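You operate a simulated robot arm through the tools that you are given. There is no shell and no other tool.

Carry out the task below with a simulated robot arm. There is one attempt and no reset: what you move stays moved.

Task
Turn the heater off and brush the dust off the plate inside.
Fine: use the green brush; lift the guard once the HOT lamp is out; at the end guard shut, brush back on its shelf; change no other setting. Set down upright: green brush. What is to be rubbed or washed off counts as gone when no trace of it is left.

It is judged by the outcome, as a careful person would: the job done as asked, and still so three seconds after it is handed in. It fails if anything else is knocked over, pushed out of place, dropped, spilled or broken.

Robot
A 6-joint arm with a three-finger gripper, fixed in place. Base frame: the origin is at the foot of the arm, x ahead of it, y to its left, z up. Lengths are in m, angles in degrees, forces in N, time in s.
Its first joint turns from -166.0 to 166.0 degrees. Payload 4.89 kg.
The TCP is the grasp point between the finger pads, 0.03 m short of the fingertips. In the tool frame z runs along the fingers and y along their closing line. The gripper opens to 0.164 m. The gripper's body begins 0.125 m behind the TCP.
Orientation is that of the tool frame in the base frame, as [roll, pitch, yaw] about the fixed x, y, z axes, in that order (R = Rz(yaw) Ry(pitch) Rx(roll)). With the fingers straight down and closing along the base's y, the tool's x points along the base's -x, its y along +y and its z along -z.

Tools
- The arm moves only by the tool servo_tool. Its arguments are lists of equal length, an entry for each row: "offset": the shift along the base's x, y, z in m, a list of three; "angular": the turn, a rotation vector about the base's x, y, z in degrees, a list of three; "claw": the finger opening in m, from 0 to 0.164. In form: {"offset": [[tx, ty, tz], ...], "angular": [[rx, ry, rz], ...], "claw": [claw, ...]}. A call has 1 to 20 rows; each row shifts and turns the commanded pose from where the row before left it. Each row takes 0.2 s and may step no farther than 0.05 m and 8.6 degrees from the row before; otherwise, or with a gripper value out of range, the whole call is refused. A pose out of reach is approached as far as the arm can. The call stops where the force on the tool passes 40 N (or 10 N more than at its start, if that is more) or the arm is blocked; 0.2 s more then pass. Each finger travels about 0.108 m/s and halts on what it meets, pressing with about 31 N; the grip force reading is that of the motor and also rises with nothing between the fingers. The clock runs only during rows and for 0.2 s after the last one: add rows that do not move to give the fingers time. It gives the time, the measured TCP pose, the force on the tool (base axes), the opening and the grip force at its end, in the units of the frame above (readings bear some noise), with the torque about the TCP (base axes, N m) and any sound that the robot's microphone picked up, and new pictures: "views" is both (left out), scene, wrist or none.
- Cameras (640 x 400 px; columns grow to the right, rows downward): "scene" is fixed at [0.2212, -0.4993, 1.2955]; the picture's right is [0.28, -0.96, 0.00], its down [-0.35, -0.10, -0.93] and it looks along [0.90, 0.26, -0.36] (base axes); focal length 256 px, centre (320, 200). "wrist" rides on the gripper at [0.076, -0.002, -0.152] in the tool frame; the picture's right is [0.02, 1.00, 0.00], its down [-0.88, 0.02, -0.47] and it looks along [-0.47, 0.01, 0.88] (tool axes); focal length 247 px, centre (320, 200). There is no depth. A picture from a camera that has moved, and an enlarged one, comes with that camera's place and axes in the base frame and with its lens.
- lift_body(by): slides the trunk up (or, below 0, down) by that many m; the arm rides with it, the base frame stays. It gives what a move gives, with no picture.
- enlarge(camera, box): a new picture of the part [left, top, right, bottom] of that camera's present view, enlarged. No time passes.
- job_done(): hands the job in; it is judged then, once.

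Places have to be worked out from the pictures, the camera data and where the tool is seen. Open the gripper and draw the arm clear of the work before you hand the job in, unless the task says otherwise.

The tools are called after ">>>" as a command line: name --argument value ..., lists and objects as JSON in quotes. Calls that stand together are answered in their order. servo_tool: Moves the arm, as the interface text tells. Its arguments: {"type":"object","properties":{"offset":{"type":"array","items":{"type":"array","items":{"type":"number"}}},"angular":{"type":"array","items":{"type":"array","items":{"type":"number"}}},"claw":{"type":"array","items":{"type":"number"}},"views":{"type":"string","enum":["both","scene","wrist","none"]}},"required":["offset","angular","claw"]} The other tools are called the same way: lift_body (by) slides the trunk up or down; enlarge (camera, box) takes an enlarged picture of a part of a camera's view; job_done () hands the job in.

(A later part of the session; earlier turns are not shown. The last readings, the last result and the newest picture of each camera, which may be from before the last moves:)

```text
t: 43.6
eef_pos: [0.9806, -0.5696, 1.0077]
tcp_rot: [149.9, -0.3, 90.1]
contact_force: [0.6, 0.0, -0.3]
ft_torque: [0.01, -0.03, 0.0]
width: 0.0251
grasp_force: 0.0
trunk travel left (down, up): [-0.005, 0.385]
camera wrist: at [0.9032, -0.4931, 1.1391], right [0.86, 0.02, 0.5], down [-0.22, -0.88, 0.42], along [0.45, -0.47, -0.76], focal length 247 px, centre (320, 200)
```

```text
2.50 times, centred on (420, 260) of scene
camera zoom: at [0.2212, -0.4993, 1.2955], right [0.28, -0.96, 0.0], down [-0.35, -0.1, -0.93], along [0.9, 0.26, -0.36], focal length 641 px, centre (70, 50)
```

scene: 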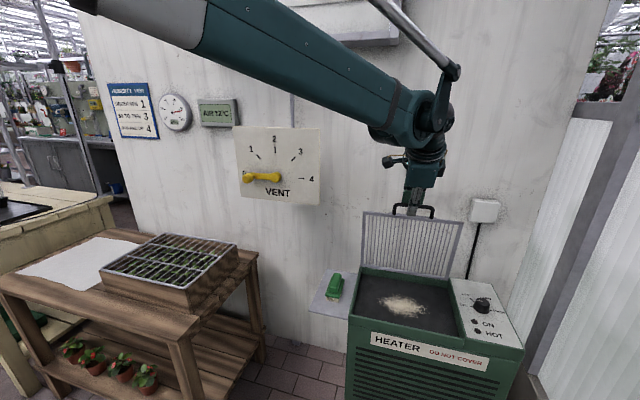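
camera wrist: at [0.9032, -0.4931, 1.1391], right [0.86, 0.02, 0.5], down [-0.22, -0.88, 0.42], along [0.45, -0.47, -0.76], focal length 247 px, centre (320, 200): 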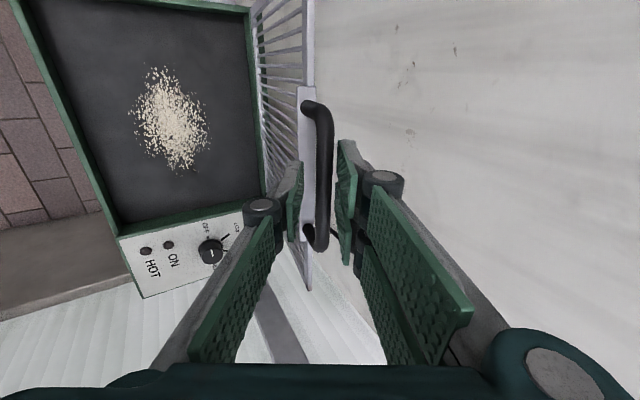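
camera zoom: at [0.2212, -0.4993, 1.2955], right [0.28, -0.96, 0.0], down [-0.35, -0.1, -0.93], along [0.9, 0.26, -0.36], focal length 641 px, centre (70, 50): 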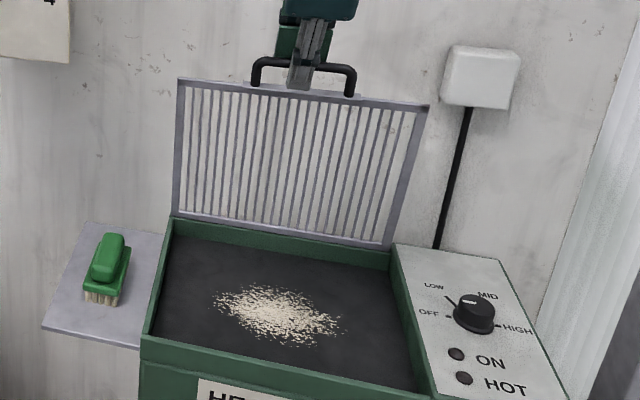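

The bar shifted in the cage while the guard stayed put, so the guard holds by itself; the wall appears to be well behind. For a safer margin I push it a bit past vertical with the front finger, watching the force.

>>> servo_tool --offset '[[0.01, 0, 0.002], [0.01, 0, 0.001], [0.01, 0, 0], [0.01, 0, 0], [0, 0, 0]]' --angular '[[0, 0, 0], [0, 0, 0], [0, 0, 0], [0, 0, 0], [0, 0, 0]]' --claw '[0.025, 0.025, 0.025, 0.025, 0.025]' --views "both"

>>> enlarge --camera "wrist" --box '[220, 60, 420, 260]'

>>> enlarge --camera "scene" --box '[340, 180, 500, 340]'

```text
t: 44.8
eef_pos: [1.0216, -0.5684, 1.0103]
tcp_rot: [150.0, -0.2, 90.1]
contact_force: [0.1, 0.4, 0.2]
ft_torque: [-0.01, 0.01, -0.02]
width: 0.0254
grasp_force: 0.1
trunk travel left (down, up): [-0.005, 0.385]
camera wrist: at [0.9434, -0.4918, 1.1424], right [0.86, 0.02, 0.5], down [-0.22, -0.88, 0.42], along [0.45, -0.47, -0.76], focal length 247 px, centre (320, 200)
```

scene: 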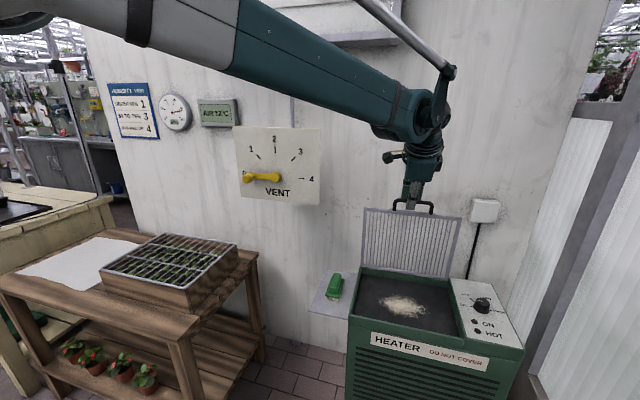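
wrist: 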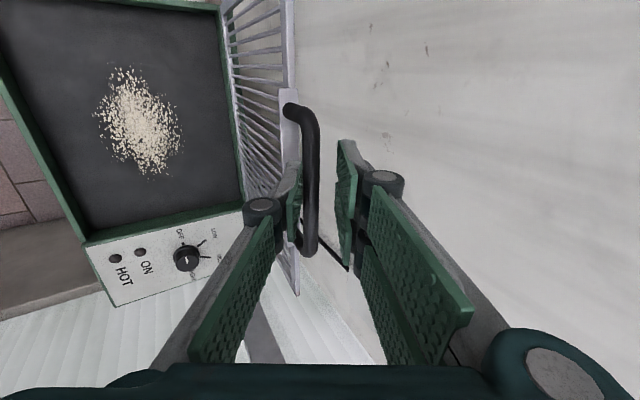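

```text
2.00 times, centred on (320, 160) of wrist
camera zoom: at [0.9434, -0.4918, 1.1424], right [0.86, 0.02, 0.5], down [-0.22, -0.88, 0.42], along [0.45, -0.47, -0.76], focal length 494 px, centre (320, 280)
```

zoom: 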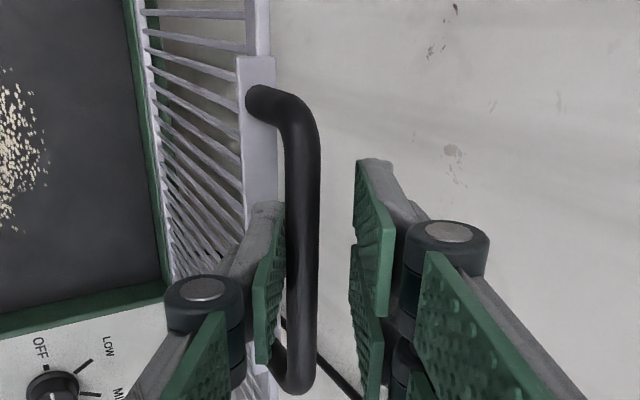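

```text
2.50 times, centred on (420, 260) of scene
camera zoom: at [0.2212, -0.4993, 1.2955], right [0.28, -0.96, 0.0], down [-0.35, -0.1, -0.93], along [0.9, 0.26, -0.36], focal length 641 px, centre (70, 50)
```

zoom: 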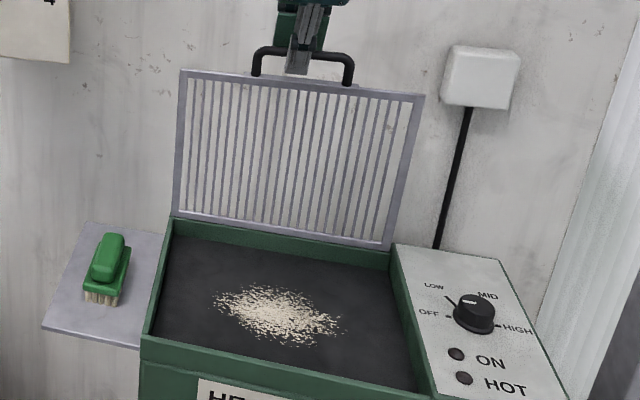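

The guard now stands slightly past vertical and stays. I open the fingers and back off along the tool axis, away from the handle.

>>> servo_tool --offset '[[0, 0, 0], [0, 0, 0], [-0.01, 0, 0.0173], [-0.015, 0, 0.026], [-0.015, 0, 0.026], [-0.015, 0, 0.026], [0, 0, 0]]' --angular '[[0, 0, 0], [0, 0, 0], [0, 0, 0], [0, 0, 0], [0, 0, 0], [0, 0, 0], [0, 0, 0]]' --claw '[0.04, 0.05, 0.05, 0.05, 0.05, 0.05, 0.05]' --views "both"

>>> enlarge --camera "scene" --box '[320, 180, 520, 360]'

```text
t: 46.4
eef_pos: [0.965, -0.5694, 1.1061]
tcp_rot: [149.9, -0.3, 90.2]
contact_force: [0.0, -0.7, -0.4]
ft_torque: [-0.01, 0.05, -0.01]
width: 0.05
grasp_force: 0.0
trunk travel left (down, up): [-0.005, 0.385]
camera wrist: at [0.8868, -0.4931, 1.238], right [0.86, 0.02, 0.5], down [-0.22, -0.88, 0.42], along [0.45, -0.47, -0.76], focal length 247 px, centre (320, 200)
```

scene: 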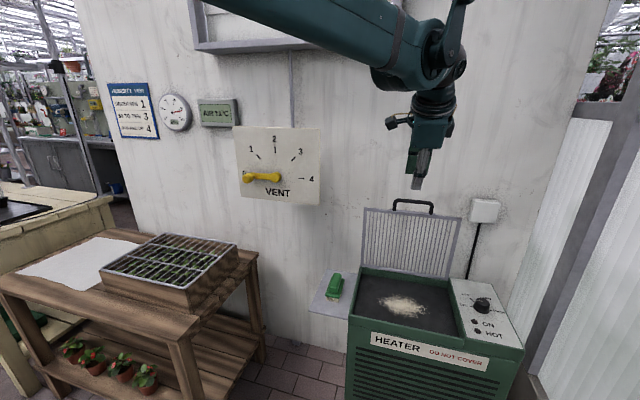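
wrist: 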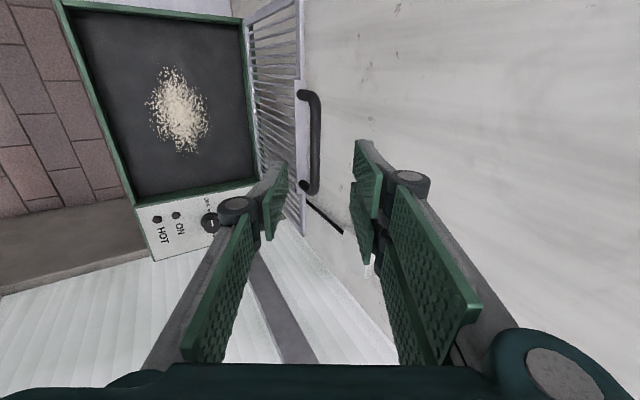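

```text
2.22 times, centred on (420, 270) of scene
camera zoom: at [0.2212, -0.4993, 1.2955], right [0.28, -0.96, 0.0], down [-0.35, -0.1, -0.93], along [0.9, 0.26, -0.36], focal length 570 px, centre (98, 44)
```

zoom: 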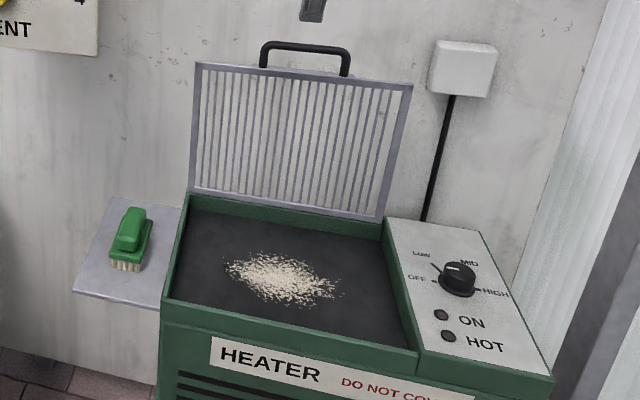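

The guard stays open on its own. Next I bring the tool vertical, turn it so the fingers close along y, and move over to the brush staying high (z ≈ 1.1).

>>> servo_tool --offset '[[-0.018, 0.01, 0], [-0.018, 0.01, 0], [-0.018, 0.01, 0], [-0.018, 0.01, 0], [0, 0.014, 0], [0, 0.014, 0], [0, 0.014, 0], [0, 0.014, 0], [0, 0.014, 0], [0, 0.014, 0], [0, 0.014, 0], [0, 0.014, -0.01], [0, 0.014, -0.02], [0, 0.014, -0.03], [0, 0.014, -0.03], [0, 0.014, -0.03], [0, 0, -0.03], [0, 0, 0]]' --angular '[[0, 7.5, 0], [0, 7.5, 0], [0, 7.5, 0], [0, 7.5, 0], [0, 0, 7.5], [0, 0, 7.5], [0, 0, 7.5], [0, 0, 7.5], [0, 0, 7.5], [0, 0, 7.5], [0, 0, 7.5], [0, 0, 7.5], [0, 0, 7.5], [0, 0, 7.5], [0, 0, 7.5], [0, 0, 7.5], [0, 0, 0], [0, 0, 0]]' --claw '[0.05, 0.05, 0.06, 0.07, 0.08, 0.08, 0.08, 0.08, 0.08, 0.08, 0.08, 0.08, 0.08, 0.08, 0.08, 0.08, 0.08, 0.08]' --views "both"

>>> enlarge --camera "wrist" --box '[220, 40, 420, 200]'

>>> enlarge --camera "scene" --box '[290, 230, 380, 320]'

```text
t: 50.2
eef_pos: [0.893, -0.3604, 0.9565]
tcp_rot: [179.8, -0.2, 180.0]
contact_force: [0.2, -0.4, 0.9]
ft_torque: [0.0, -0.02, 0.02]
width: 0.0803
grasp_force: 0.0
trunk travel left (down, up): [-0.005, 0.385]
camera wrist: at [0.8175, -0.362, 1.1083], right [-0.02, 1.0, 0.0], down [0.88, 0.02, 0.47], along [0.47, 0.01, -0.88], focal length 247 px, centre (320, 200)
```

scene: 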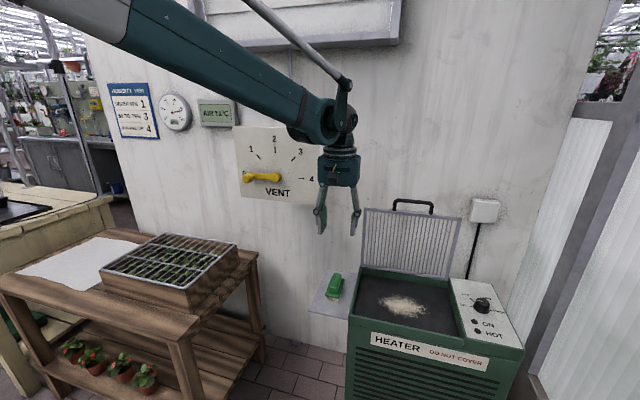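
wrist: 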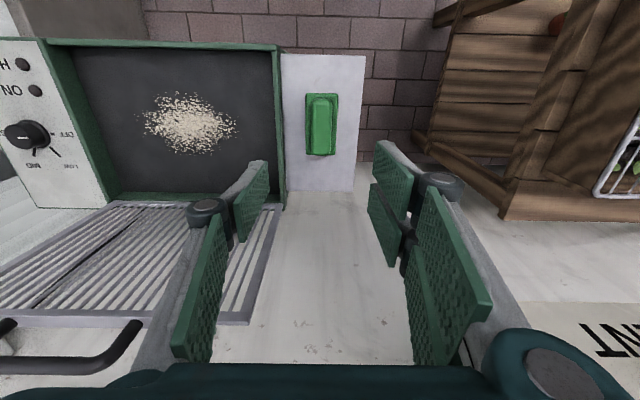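

```text
2.50 times, centred on (320, 120) of wrist
camera zoom: at [0.8175, -0.362, 1.1083], right [-0.02, 1.0, 0.0], down [0.88, 0.02, 0.47], along [0.47, 0.01, -0.88], focal length 617 px, centre (320, 400)
```

zoom: 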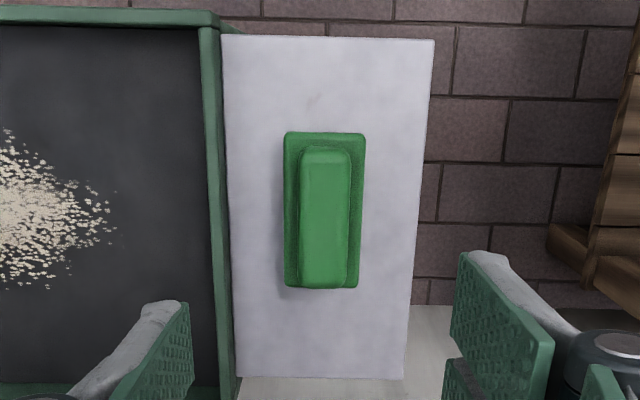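

```text
4.44 times, centred on (335, 275) of scene
camera zoom: at [0.2212, -0.4993, 1.2955], right [0.28, -0.96, 0.0], down [-0.35, -0.1, -0.93], along [0.9, 0.26, -0.36], focal length 1139 px, centre (253, -133)
```

zoom: 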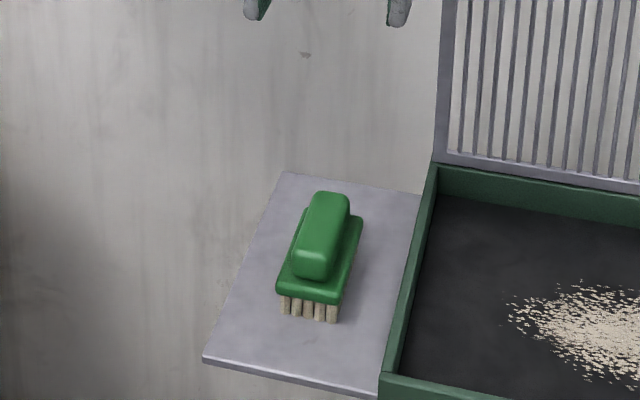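

The brush is at about (0.895, -0.357) with its long axis along x (handle ≈ 3 cm wide). I centre on it and descend to z ≈ 0.80 to judge its height against the fingertips.

>>> servo_tool --offset '[[0.001, 0.0015, -0.03], [0.001, 0.0015, -0.03], [0, 0, -0.03], [0, 0, -0.03], [0, 0, -0.03], [0, 0, 0], [0, 0, 0]]' --angular '[[0, 0, 0], [0, 0, 0], [0, 0, 0], [0, 0, 0], [0, 0, 0], [0, 0, 0], [0, 0, 0]]' --claw '[0.08, 0.08, 0.08, 0.08, 0.08, 0.08, 0.08]' --views "both"

>>> enlarge --camera "wrist" --box '[220, 80, 420, 240]'

>>> enlarge --camera "scene" --box '[290, 230, 380, 320]'

```text
t: 51.8
eef_pos: [0.8975, -0.3571, 0.8078]
tcp_rot: [180.0, -0.2, 179.9]
contact_force: [-0.8, -1.1, 0.7]
ft_torque: [-0.03, -0.02, -0.02]
width: 0.0801
grasp_force: 0.1
trunk travel left (down, up): [-0.005, 0.385]
camera wrist: at [0.8205, -0.359, 0.9593], right [-0.02, 1.0, 0.0], down [0.88, 0.02, 0.47], along [0.47, 0.01, -0.88], focal length 247 px, centre (320, 200)
```

scene: 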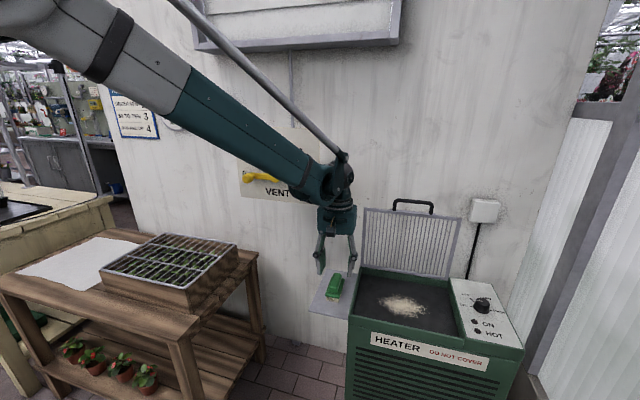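
wrist: 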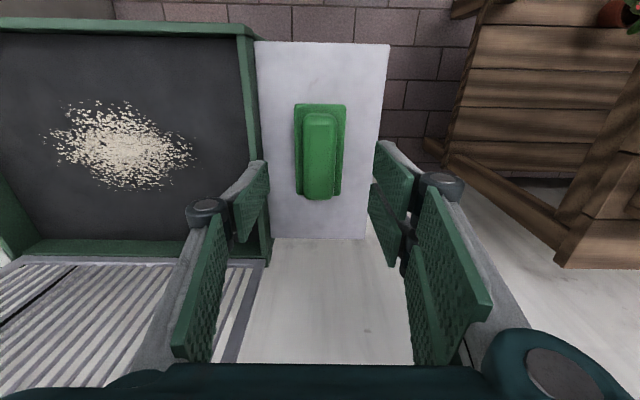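

```text
2.50 times, centred on (320, 160) of wrist
camera zoom: at [0.8205, -0.359, 0.9593], right [-0.02, 1.0, 0.0], down [0.88, 0.02, 0.47], along [0.47, 0.01, -0.88], focal length 617 px, centre (320, 300)
```

zoom: 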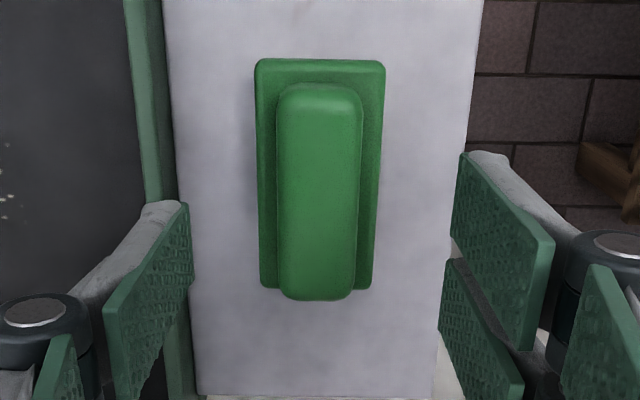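

```text
4.44 times, centred on (335, 275) of scene
camera zoom: at [0.2212, -0.4993, 1.2955], right [0.28, -0.96, 0.0], down [-0.35, -0.1, -0.93], along [0.9, 0.26, -0.36], focal length 1139 px, centre (253, -133)
```

zoom: 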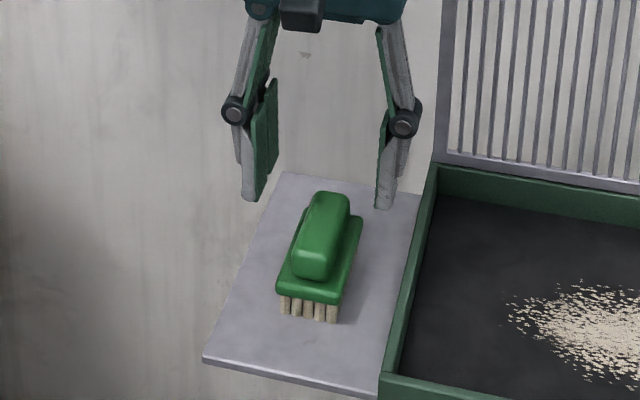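

The brush is centred between the fingers. I narrow the opening to 0.06, descend to TCP z ≈ 0.757 and close on the handle.

>>> servo_tool --offset '[[0, 0, -0.02], [0, 0, -0.02], [0, 0, -0.01], [0, 0, 0], [0, 0, 0], [0, 0, 0], [0, 0, 0]]' --angular '[[0, 0, 0], [0, 0, 0], [0, 0, 0], [0, 0, 0], [0, 0, 0], [0, 0, 0], [0, 0, 0]]' --claw '[0.07, 0.06, 0.06, 0.06, 0.045, 0.035, 0.03]' --views "both"

>>> enlarge --camera "wrist" --box '[220, 80, 420, 240]'

>>> enlarge --camera "scene" --box '[290, 230, 380, 320]'

```text
t: 53.4
eef_pos: [0.8981, -0.3588, 0.7568]
tcp_rot: [179.9, -0.2, 179.9]
contact_force: [-1.0, -0.5, 3.2]
ft_torque: [-0.02, 0.0, 0.02]
width: 0.03
grasp_force: 0.2
trunk travel left (down, up): [-0.005, 0.385]
camera wrist: at [0.821, -0.3596, 0.9089], right [-0.02, 1.0, 0.0], down [0.88, 0.02, 0.47], along [0.47, 0.01, -0.88], focal length 247 px, centre (320, 200)
```

scene: 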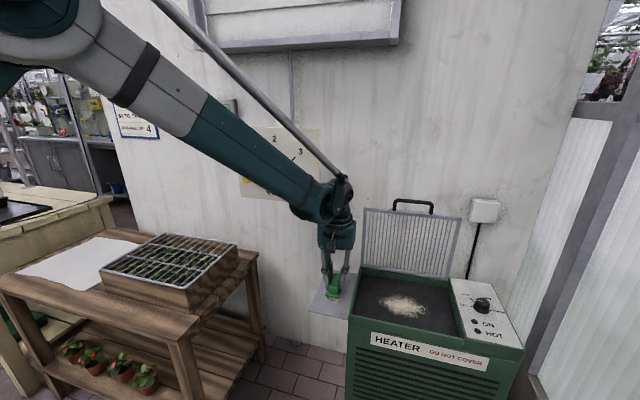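
wrist: 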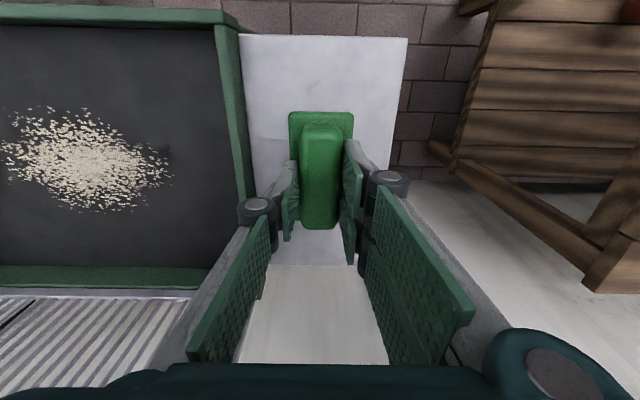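

```text
2.50 times, centred on (320, 160) of wrist
camera zoom: at [0.821, -0.3596, 0.9089], right [-0.02, 1.0, 0.0], down [0.88, 0.02, 0.47], along [0.47, 0.01, -0.88], focal length 617 px, centre (320, 300)
```

zoom: 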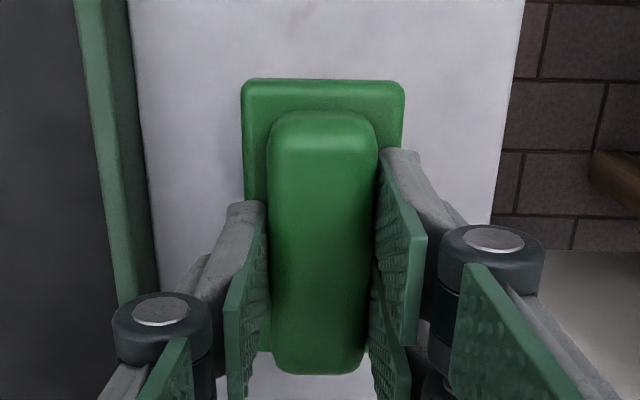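

```text
4.44 times, centred on (335, 275) of scene
camera zoom: at [0.2212, -0.4993, 1.2955], right [0.28, -0.96, 0.0], down [-0.35, -0.1, -0.93], along [0.9, 0.26, -0.36], focal length 1139 px, centre (253, -133)
```

zoom: 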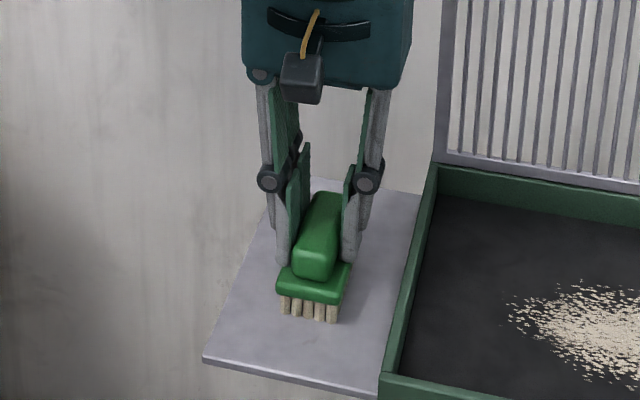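

The fingers flank the handle just above the base plate. I squeeze to grip.

>>> servo_tool --offset '[[0, 0, 0], [0, 0, 0], [0, 0, 0]]' --angular '[[0, 0, 0], [0, 0, 0], [0, 0, 0]]' --claw '[0.02, 0.015, 0.015]' --views "wrist"

>>> enlarge --camera "wrist" --box '[220, 80, 420, 240]'

>>> enlarge --camera "scene" --box '[290, 230, 380, 320]'

```text
t: 54.2
eef_pos: [0.8979, -0.3577, 0.7557]
tcp_rot: [179.9, -0.2, 180.0]
contact_force: [-0.8, 0.2, 1.8]
ft_torque: [-0.02, -0.06, 0.04]
width: 0.0295
grasp_force: 30.8
trunk travel left (down, up): [-0.005, 0.385]
camera wrist: at [0.821, -0.3596, 0.9088], right [-0.02, 1.0, 0.0], down [0.88, 0.02, 0.47], along [0.47, 0.01, -0.88], focal length 247 px, centre (320, 200)
```

wrist: 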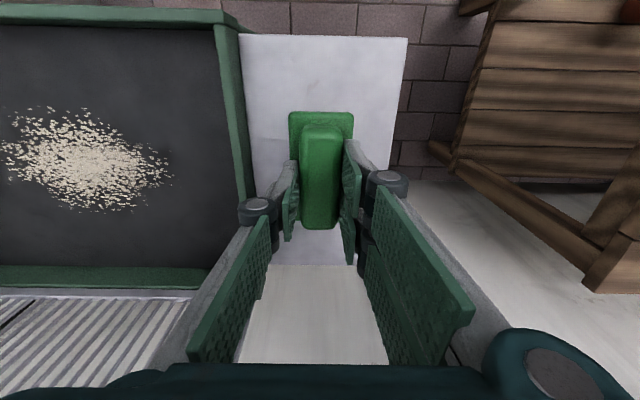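

```text
2.50 times, centred on (320, 160) of wrist
camera zoom: at [0.821, -0.3596, 0.9088], right [-0.02, 1.0, 0.0], down [0.88, 0.02, 0.47], along [0.47, 0.01, -0.88], focal length 617 px, centre (320, 300)
```

zoom: 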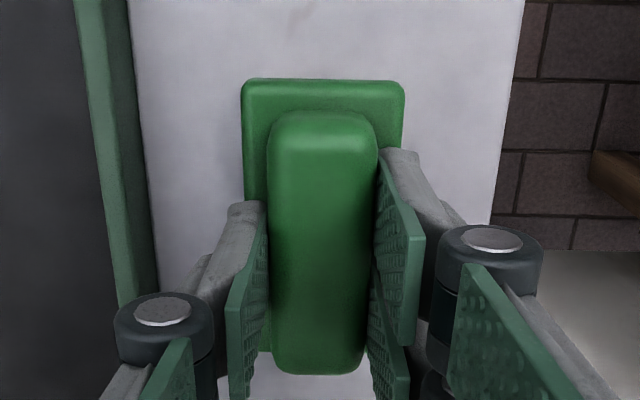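

```text
4.44 times, centred on (335, 275) of scene
camera zoom: at [0.2212, -0.4993, 1.2955], right [0.28, -0.96, 0.0], down [-0.35, -0.1, -0.93], along [0.9, 0.26, -0.36], focal length 1139 px, centre (253, -133)
```

zoom: 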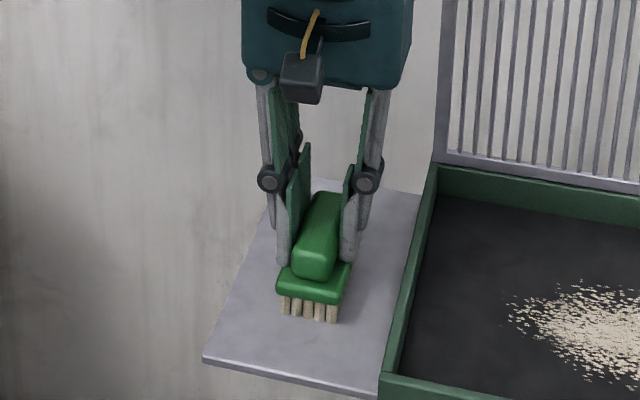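

Grip is firm (0.0295 m, 31 N). I record the pick pose TCP (0.898, -0.358, 0.756) for returning it, and lift 10 cm.

>>> servo_tool --offset '[[0, 0, 0.01], [0, 0, 0.02], [0, 0, 0.03], [0, 0, 0.04], [0, 0, 0]]' --angular '[[0, 0, 0], [0, 0, 0], [0, 0, 0], [0, 0, 0], [0, 0, 0]]' --claw '[0.015, 0.015, 0.015, 0.015, 0.015]' --views "both"

>>> enlarge --camera "scene" --box '[290, 210, 450, 340]'

```text
t: 55.4
eef_pos: [0.8973, -0.36, 0.8548]
tcp_rot: [180.0, -0.2, 180.0]
contact_force: [0.6, 0.2, -1.3]
ft_torque: [0.0, 0.06, 0.0]
width: 0.0296
grasp_force: 30.9
trunk travel left (down, up): [-0.005, 0.385]
camera wrist: at [0.8217, -0.3612, 1.008], right [-0.02, 1.0, 0.0], down [0.88, 0.02, 0.47], along [0.47, 0.01, -0.88], focal length 247 px, centre (320, 200)
```

scene: 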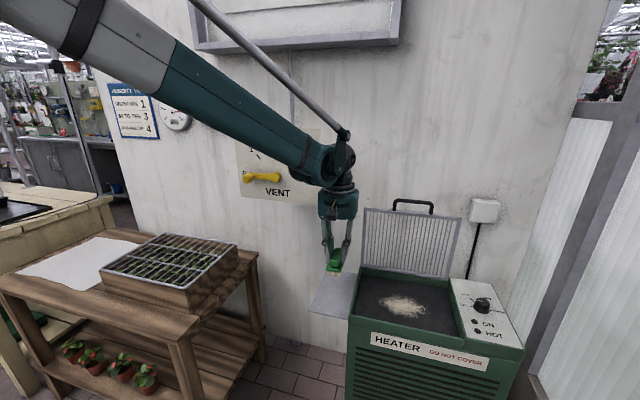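
wrist: 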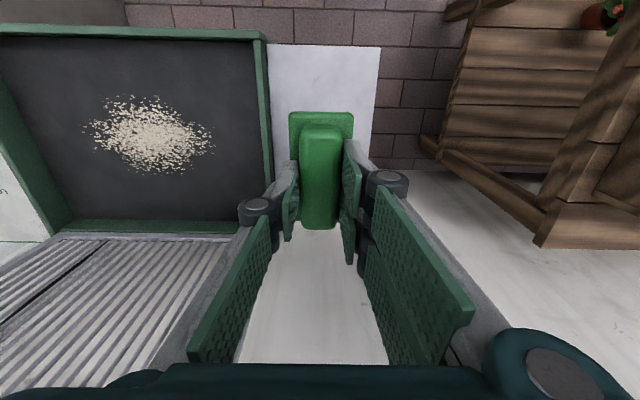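

```text
3.08 times, centred on (370, 275) of scene
camera zoom: at [0.2212, -0.4993, 1.2955], right [0.28, -0.96, 0.0], down [-0.35, -0.1, -0.93], along [0.9, 0.26, -0.36], focal length 789 px, centre (166, -31)
```

zoom: 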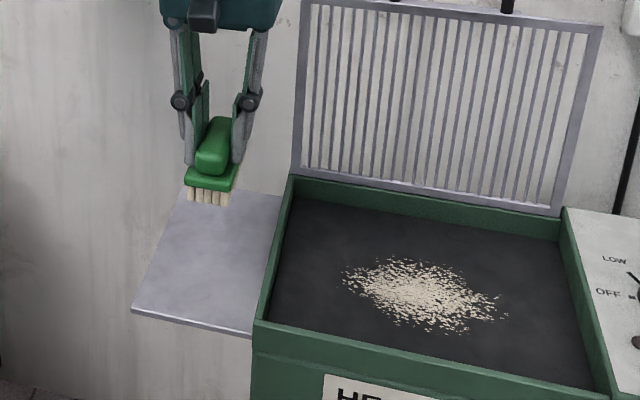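

The brush is held upright. The dust patch is centred around (0.90, -0.571) on the plate at z ≈ 0.70, spanning x 0.85–0.96, y -0.66 to -0.49. I carry the brush over the +y edge of the patch and come down to just above the plate.

>>> servo_tool --offset '[[-0.002, -0.02, 0], [-0.002, -0.03, 0], [-0.002, -0.03, 0], [-0.002, -0.02, 0], [-0.002, -0.01, 0], [0, 0, -0.02], [0, 0, -0.02], [0, 0, -0.02], [0, 0, -0.01], [0, 0, 0], [0, 0, 0]]' --angular '[[0, 0, 0], [0, 0, 0], [0, 0, 0], [0, 0, 0], [0, 0, 0], [0, 0, 0], [0, 0, 0], [0, 0, 0], [0, 0, 0], [0, 0, 0], [0, 0, 0]]' --claw '[0.015, 0.015, 0.015, 0.015, 0.015, 0.015, 0.015, 0.015, 0.015, 0.015, 0.015]' --views "both"

>>> enlarge --camera "scene" --box '[330, 220, 490, 350]'

```text
t: 57.8
eef_pos: [0.8877, -0.4678, 0.7859]
tcp_rot: [180.0, -0.2, 179.9]
contact_force: [-0.2, 0.0, -0.4]
ft_torque: [-0.01, 0.0, 0.03]
width: 0.029
grasp_force: 31.5
trunk travel left (down, up): [-0.005, 0.385]
camera wrist: at [0.8113, -0.4699, 0.9382], right [-0.02, 1.0, 0.0], down [0.88, 0.02, 0.47], along [0.47, 0.01, -0.88], focal length 247 px, centre (320, 200)
```

scene: 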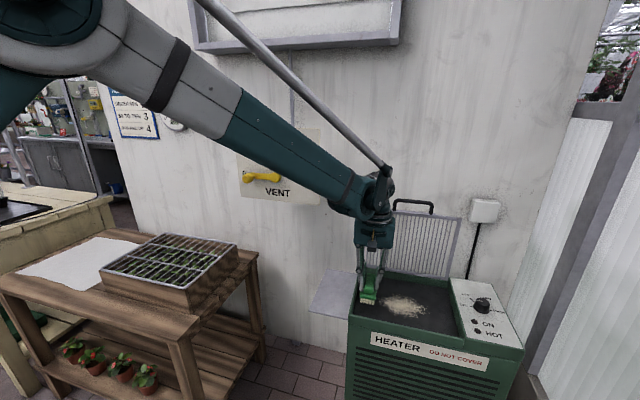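
wrist: 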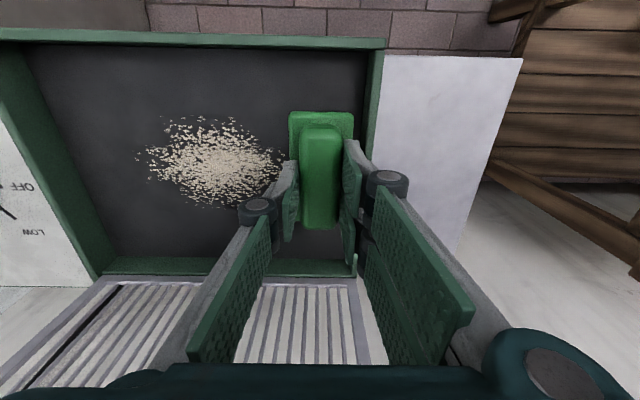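

```text
3.08 times, centred on (410, 285) of scene
camera zoom: at [0.2212, -0.4993, 1.2955], right [0.28, -0.96, 0.0], down [-0.35, -0.1, -0.93], along [0.9, 0.26, -0.36], focal length 789 px, centre (43, -62)
```

zoom: 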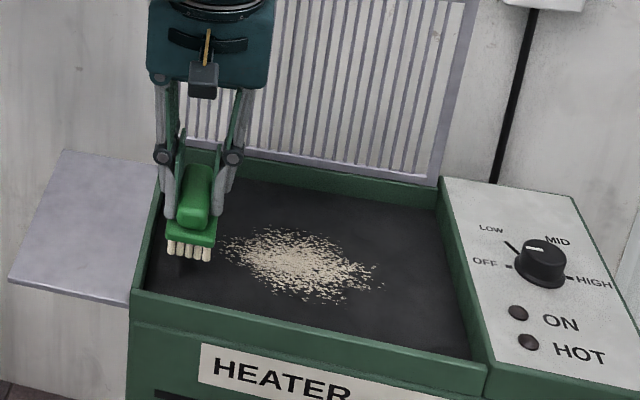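

The brush is inside the tray, just off the dust. I shift slightly and descend in small steps, checking for contact.

>>> servo_tool --offset '[[0, -0.008, -0.008], [0, 0, -0.006], [0, 0, -0.004], [0, 0, 0]]' --angular '[[0, 0, 0], [0, 0, 0], [0, 0, 0], [0, 0, 0]]' --claw '[0.015, 0.015, 0.015, 0.015]' --views "scene"

>>> enlarge --camera "scene" --box '[340, 260, 420, 325]'

```text
t: 58.8
eef_pos: [0.8876, -0.4773, 0.7678]
tcp_rot: [179.9, -0.2, -180.0]
contact_force: [-0.3, -0.8, 0.5]
ft_torque: [-0.02, -0.02, -0.02]
width: 0.0292
grasp_force: 30.8
trunk travel left (down, up): [-0.005, 0.385]
```

scene: 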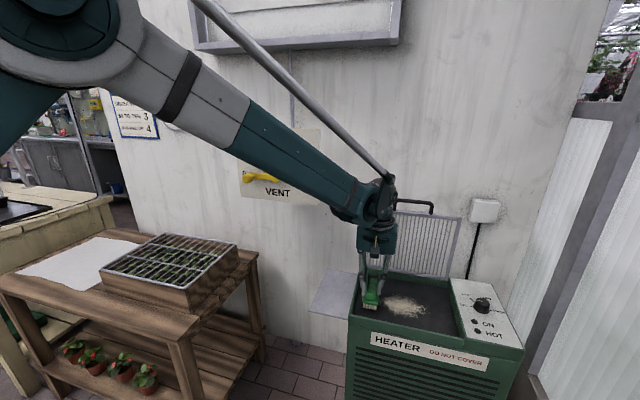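

```text
6.15 times, centred on (380, 292) of scene
camera zoom: at [0.2212, -0.4993, 1.2955], right [0.28, -0.96, 0.0], down [-0.35, -0.1, -0.93], along [0.9, 0.26, -0.36], focal length 1577 px, centre (-49, -369)
```

zoom: 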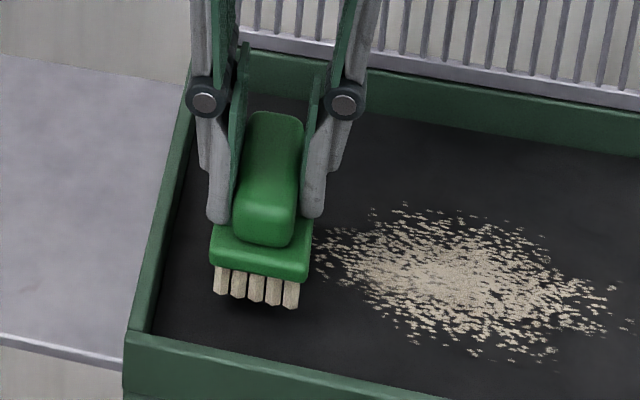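

Still no contact, bristles hover slightly above the plate. I descend further in 3 mm steps.

>>> servo_tool --offset '[[0, 0, -0.003], [0, 0, -0.003], [0, 0, -0.003], [0, 0, 0]]' --angular '[[0, 0, 0], [0, 0, 0], [0, 0, 0], [0, 0, 0]]' --claw '[0.015, 0.015, 0.015, 0.015]' --views "none"

>>> enlarge --camera "scene" --box '[340, 260, 420, 325]'

```text
t: 59.8
eef_pos: [0.8865, -0.4774, 0.7595]
tcp_rot: [179.8, -0.2, -180.0]
contact_force: [0.9, -0.2, -1.5]
ft_torque: [0.01, -0.04, -0.01]
width: 0.0294
grasp_force: 31.6
trunk travel left (down, up): [-0.005, 0.385]
```

```text
6.15 times, centred on (380, 292) of scene
camera zoom: at [0.2212, -0.4993, 1.2955], right [0.28, -0.96, 0.0], down [-0.35, -0.1, -0.93], along [0.9, 0.26, -0.36], focal length 1577 px, centre (-49, -369)
```

zoom: 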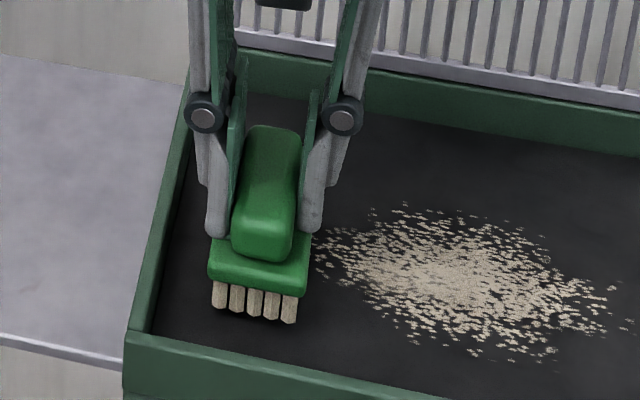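

>>> servo_tool --offset '[[0, 0, -0.003], [0, 0, -0.003], [0, 0, -0.002], [0, 0, 0]]' --angular '[[0, 0, 0], [0, 0, 0], [0, 0, 0], [0, 0, 0]]' --claw '[0.015, 0.015, 0.015, 0.015]' --views "none"

>>> enlarge --camera "scene" --box '[340, 260, 420, 325]'

```text
t: 60.8
eef_pos: [0.8862, -0.4761, 0.7529]
tcp_rot: [179.9, -0.3, -180.0]
contact_force: [4.0, -2.8, 12.8]
ft_torque: [-0.21, -0.13, 0.01]
width: 0.0298
grasp_force: 30.6
trunk travel left (down, up): [-0.005, 0.385]
```

```text
6.15 times, centred on (380, 292) of scene
camera zoom: at [0.2212, -0.4993, 1.2955], right [0.28, -0.96, 0.0], down [-0.35, -0.1, -0.93], along [0.9, 0.26, -0.36], focal length 1577 px, centre (-49, -369)
```

zoom: 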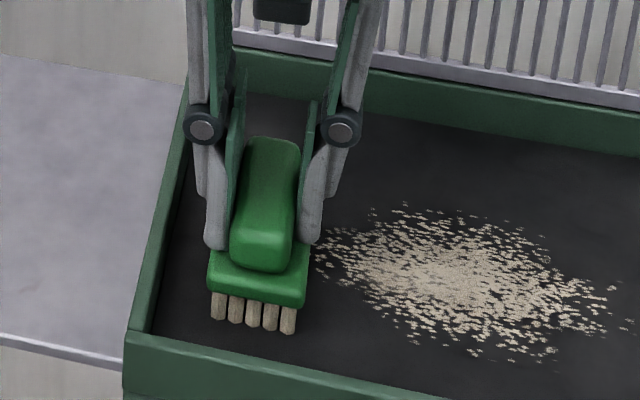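

Contact made at TCP z ≈ 0.753 with ~13 N. I ease 1 mm and sweep toward -y across the first lane (x ≈ 0.887).

>>> servo_tool --offset '[[0, -0.005, 0.001], [0, -0.014, 0], [0, -0.014, 0], [0, -0.014, 0], [0, -0.014, 0], [0, -0.014, 0], [0, -0.014, 0], [0, -0.014, 0], [0, -0.014, 0], [0, -0.014, 0], [0, -0.014, 0], [0, -0.014, 0], [0, -0.014, 0], [0, -0.014, 0], [0, 0, 0]]' --angular '[[0, 0, 0], [0, 0, 0], [0, 0, 0], [0, 0, 0], [0, 0, 0], [0, 0, 0], [0, 0, 0], [0, 0, 0], [0, 0, 0], [0, 0, 0], [0, 0, 0], [0, 0, 0], [0, 0, 0], [0, 0, 0], [0, 0, 0]]' --claw '[0.015, 0.015, 0.015, 0.015, 0.015, 0.015, 0.015, 0.015, 0.015, 0.015, 0.015, 0.015, 0.015, 0.015, 0.015]' --views "both"

>>> enlarge --camera "scene" --box '[340, 250, 480, 350]'

```text
t: 64.0
eef_pos: [0.8874, -0.6631, 0.7523]
tcp_rot: [179.8, -0.1, -180.0]
contact_force: [0.0, -0.4, 3.4]
ft_torque: [0.02, -0.07, -0.01]
width: 0.0297
grasp_force: 30.9
trunk travel left (down, up): [-0.005, 0.385]
camera wrist: at [0.8105, -0.6648, 0.9048], right [-0.02, 1.0, 0.0], down [0.88, 0.02, 0.47], along [0.47, 0.01, -0.88], focal length 247 px, centre (320, 200)
```

scene: 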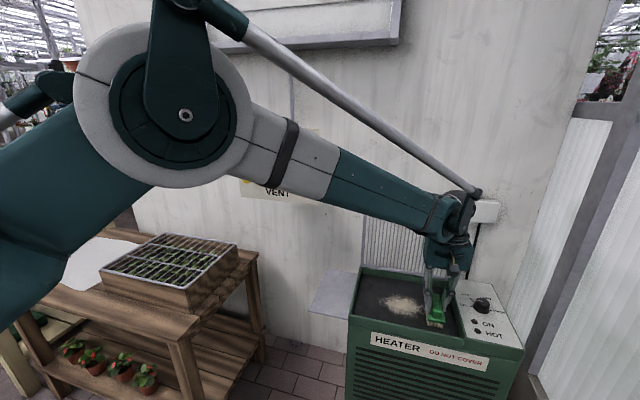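
wrist: 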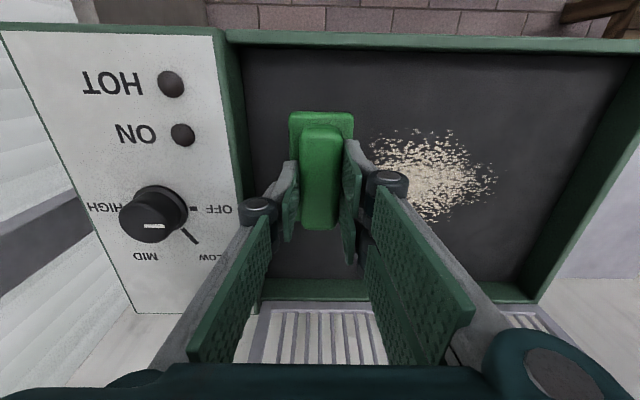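

```text
4.00 times, centred on (410, 300) of scene
camera zoom: at [0.2212, -0.4993, 1.2955], right [0.28, -0.96, 0.0], down [-0.35, -0.1, -0.93], along [0.9, 0.26, -0.36], focal length 1025 px, centre (-40, -200)
```

zoom: 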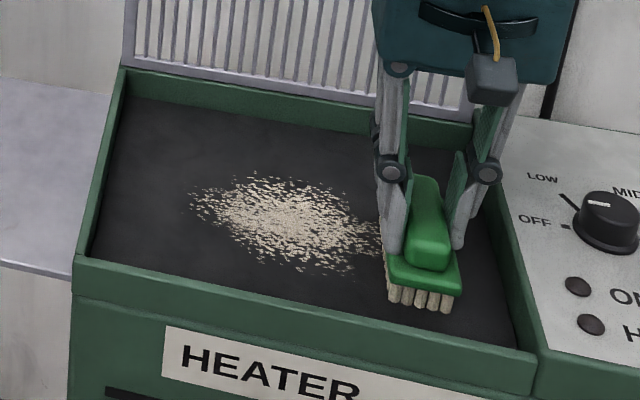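

I compare the dust closely after this first pass.

>>> enlarge --camera "scene" --box '[380, 285, 440, 325]'

>>> enlarge --camera "wrist" --box '[340, 100, 520, 240]'

```text
10.00 times, centred on (410, 305) of scene
camera zoom: at [0.2212, -0.4993, 1.2955], right [0.28, -0.96, 0.0], down [-0.35, -0.1, -0.93], along [0.9, 0.26, -0.36], focal length 2563 px, centre (-580, -850)
```

zoom: 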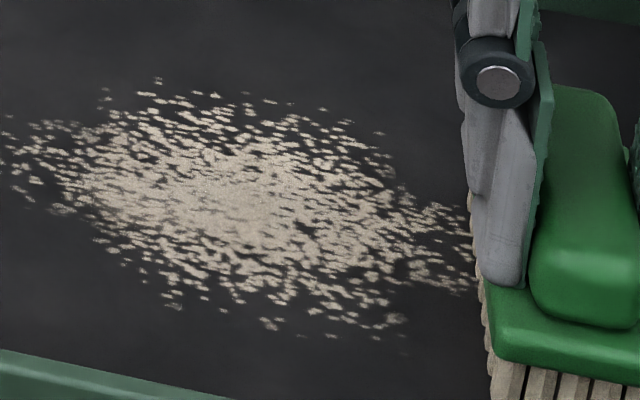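

```text
2.86 times, centred on (430, 170) of wrist
camera zoom: at [0.8105, -0.6648, 0.9048], right [-0.02, 1.0, 0.0], down [0.88, 0.02, 0.47], along [0.47, 0.01, -0.88], focal length 706 px, centre (6, 286)
```

zoom: 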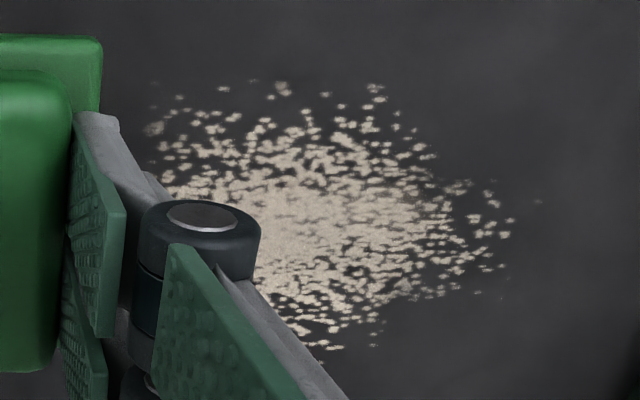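

The dust has only thinned a little with ~3 N of pressure, so I press about 2 mm more and sweep back in +y.

>>> servo_tool --offset '[[0, 0.002, -0.001], [0, 0.01, -0.001], [0, 0.014, 0], [0, 0.014, 0], [0, 0.014, 0], [0, 0.014, 0], [0, 0.014, 0], [0, 0, 0]]' --angular '[[0, 0, 0], [0, 0, 0], [0, 0, 0], [0, 0, 0], [0, 0, 0], [0, 0, 0], [0, 0, 0], [0, 0, 0]]' --claw '[0.015, 0.015, 0.015, 0.015, 0.015, 0.015, 0.015, 0.015]' --views "none"

>>> enlarge --camera "scene" --box '[360, 270, 460, 340]'

```text
t: 65.4
eef_pos: [0.8864, -0.5926, 0.7516]
tcp_rot: [179.8, -0.2, 180.0]
contact_force: [-4.6, 4.3, 25.1]
ft_torque: [0.37, -0.03, 0.1]
width: 0.0291
grasp_force: 30.8
trunk travel left (down, up): [-0.005, 0.385]
stopped in row 7: the force on the tool passed its limit at 41 N (the readings are from after the stop); the commanded pose is now the measured one
```

```text
5.71 times, centred on (410, 305) of scene
camera zoom: at [0.2212, -0.4993, 1.2955], right [0.28, -0.96, 0.0], down [-0.35, -0.1, -0.93], along [0.9, 0.26, -0.36], focal length 1464 px, centre (-194, -400)
```

zoom: 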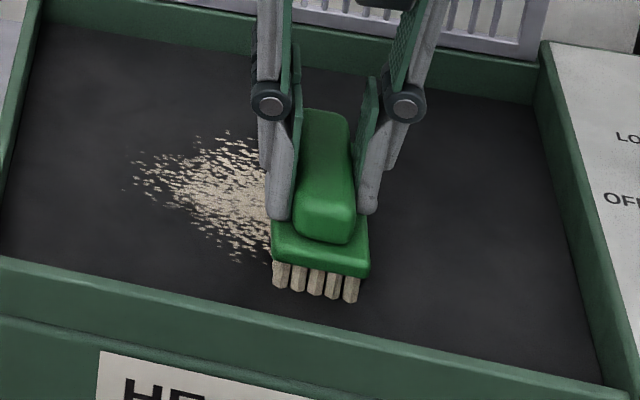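

Higher pressure is cleaning much better (the swept part right of the brush is clear), but 41 N tripped the limit. I ease 1 mm and continue sweeping +y.

>>> servo_tool --offset '[[0, 0, 0.001], [0, 0.01, 0], [0, 0.012, 0], [0, 0.012, 0], [0, 0]]' --angular '[[0, 0, 0], [0, 0, 0], [0, 0, 0], [0, 0, 0], [0, 0, 0]]' --claw '[0.015, 0.015, 0.015, 0.015, 0.015]' --views "none"

```text
refused: a shift or a turn must be a list of 3 entries
```

Typo in the last row; I resend it correctly.

>>> servo_tool --offset '[[0, 0, 0.001], [0, 0.01, 0], [0, 0.012, 0], [0, 0.012, 0], [0, 0, 0]]' --angular '[[0, 0, 0], [0, 0, 0], [0, 0, 0], [0, 0, 0], [0, 0, 0]]' --claw '[0.015, 0.015, 0.015, 0.015, 0.015]' --views "none"

>>> enlarge --camera "scene" --box '[360, 270, 460, 340]'

```text
t: 66.6
eef_pos: [0.887, -0.5581, 0.7525]
tcp_rot: [179.9, -0.1, 180.0]
contact_force: [0.7, -7.4, 24.1]
ft_torque: [-0.26, -0.12, 0.01]
width: 0.0296
grasp_force: 30.3
trunk travel left (down, up): [-0.005, 0.385]
```

```text
5.71 times, centred on (410, 305) of scene
camera zoom: at [0.2212, -0.4993, 1.2955], right [0.28, -0.96, 0.0], down [-0.35, -0.1, -0.93], along [0.9, 0.26, -0.36], focal length 1464 px, centre (-194, -400)
```

zoom: 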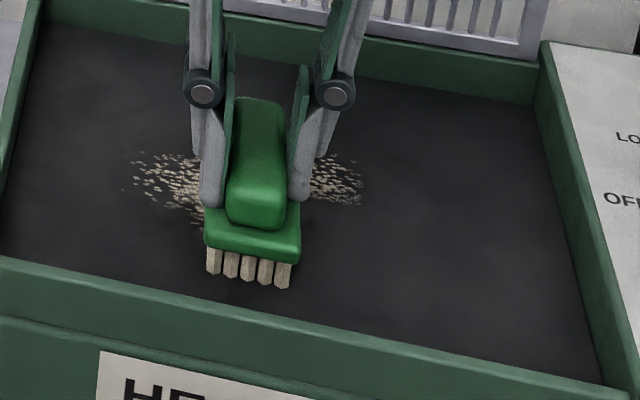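

It is fading well at ~24 N. I continue the sweep to the +y end and then back.

>>> servo_tool --offset '[[0, 0.012, 0.0005], [0, 0.012, 0], [0, 0.012, 0], [0, 0.012, 0], [0, 0.012, 0], [0, 0.012, 0], [0, 0.01, 0], [0, 0, 0]]' --angular '[[0, 0, 0], [0, 0, 0], [0, 0, 0], [0, 0, 0], [0, 0, 0], [0, 0, 0], [0, 0, 0], [0, 0, 0]]' --claw '[0.015, 0.015, 0.015, 0.015, 0.015, 0.015, 0.015, 0.015]' --views "both"

>>> enlarge --camera "scene" --box '[360, 270, 460, 340]'

>>> enlarge --camera "wrist" --box '[100, 60, 300, 260]'

```text
t: 68.4
eef_pos: [0.8874, -0.4766, 0.7525]
tcp_rot: [179.9, -0.1, -180.0]
contact_force: [-1.5, -3.3, 9.2]
ft_torque: [-0.08, -0.15, -0.04]
width: 0.0295
grasp_force: 30.5
trunk travel left (down, up): [-0.005, 0.385]
camera wrist: at [0.8105, -0.4787, 0.9047], right [-0.02, 1.0, 0.0], down [0.88, 0.02, 0.47], along [0.47, 0.01, -0.88], focal length 247 px, centre (320, 200)
```

scene: 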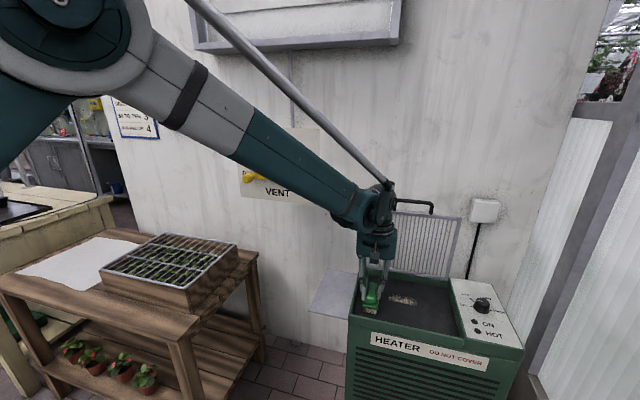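
wrist: 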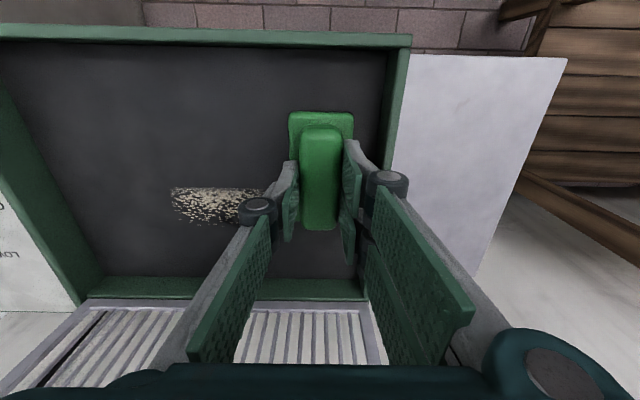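

```text
5.71 times, centred on (410, 305) of scene
camera zoom: at [0.2212, -0.4993, 1.2955], right [0.28, -0.96, 0.0], down [-0.35, -0.1, -0.93], along [0.9, 0.26, -0.36], focal length 1464 px, centre (-194, -400)
```

zoom: 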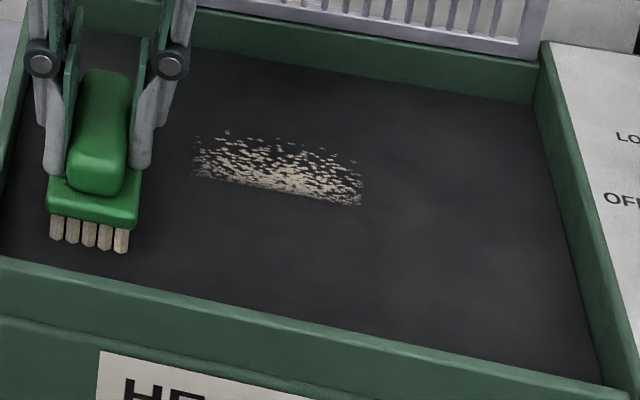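

```text
2.00 times, centred on (200, 160) of wrist
camera zoom: at [0.8105, -0.4787, 0.9047], right [-0.02, 1.0, 0.0], down [0.88, 0.02, 0.47], along [0.47, 0.01, -0.88], focal length 494 px, centre (560, 280)
```

zoom: 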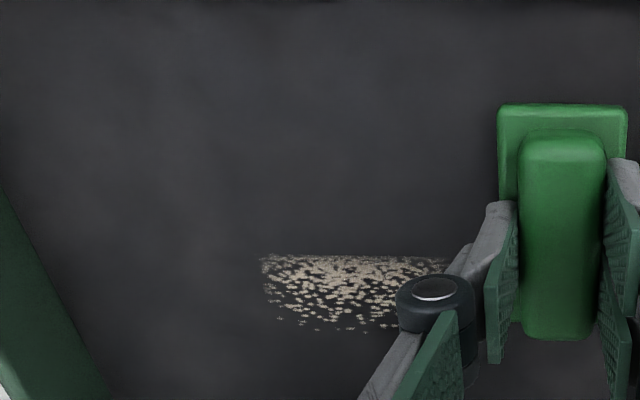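

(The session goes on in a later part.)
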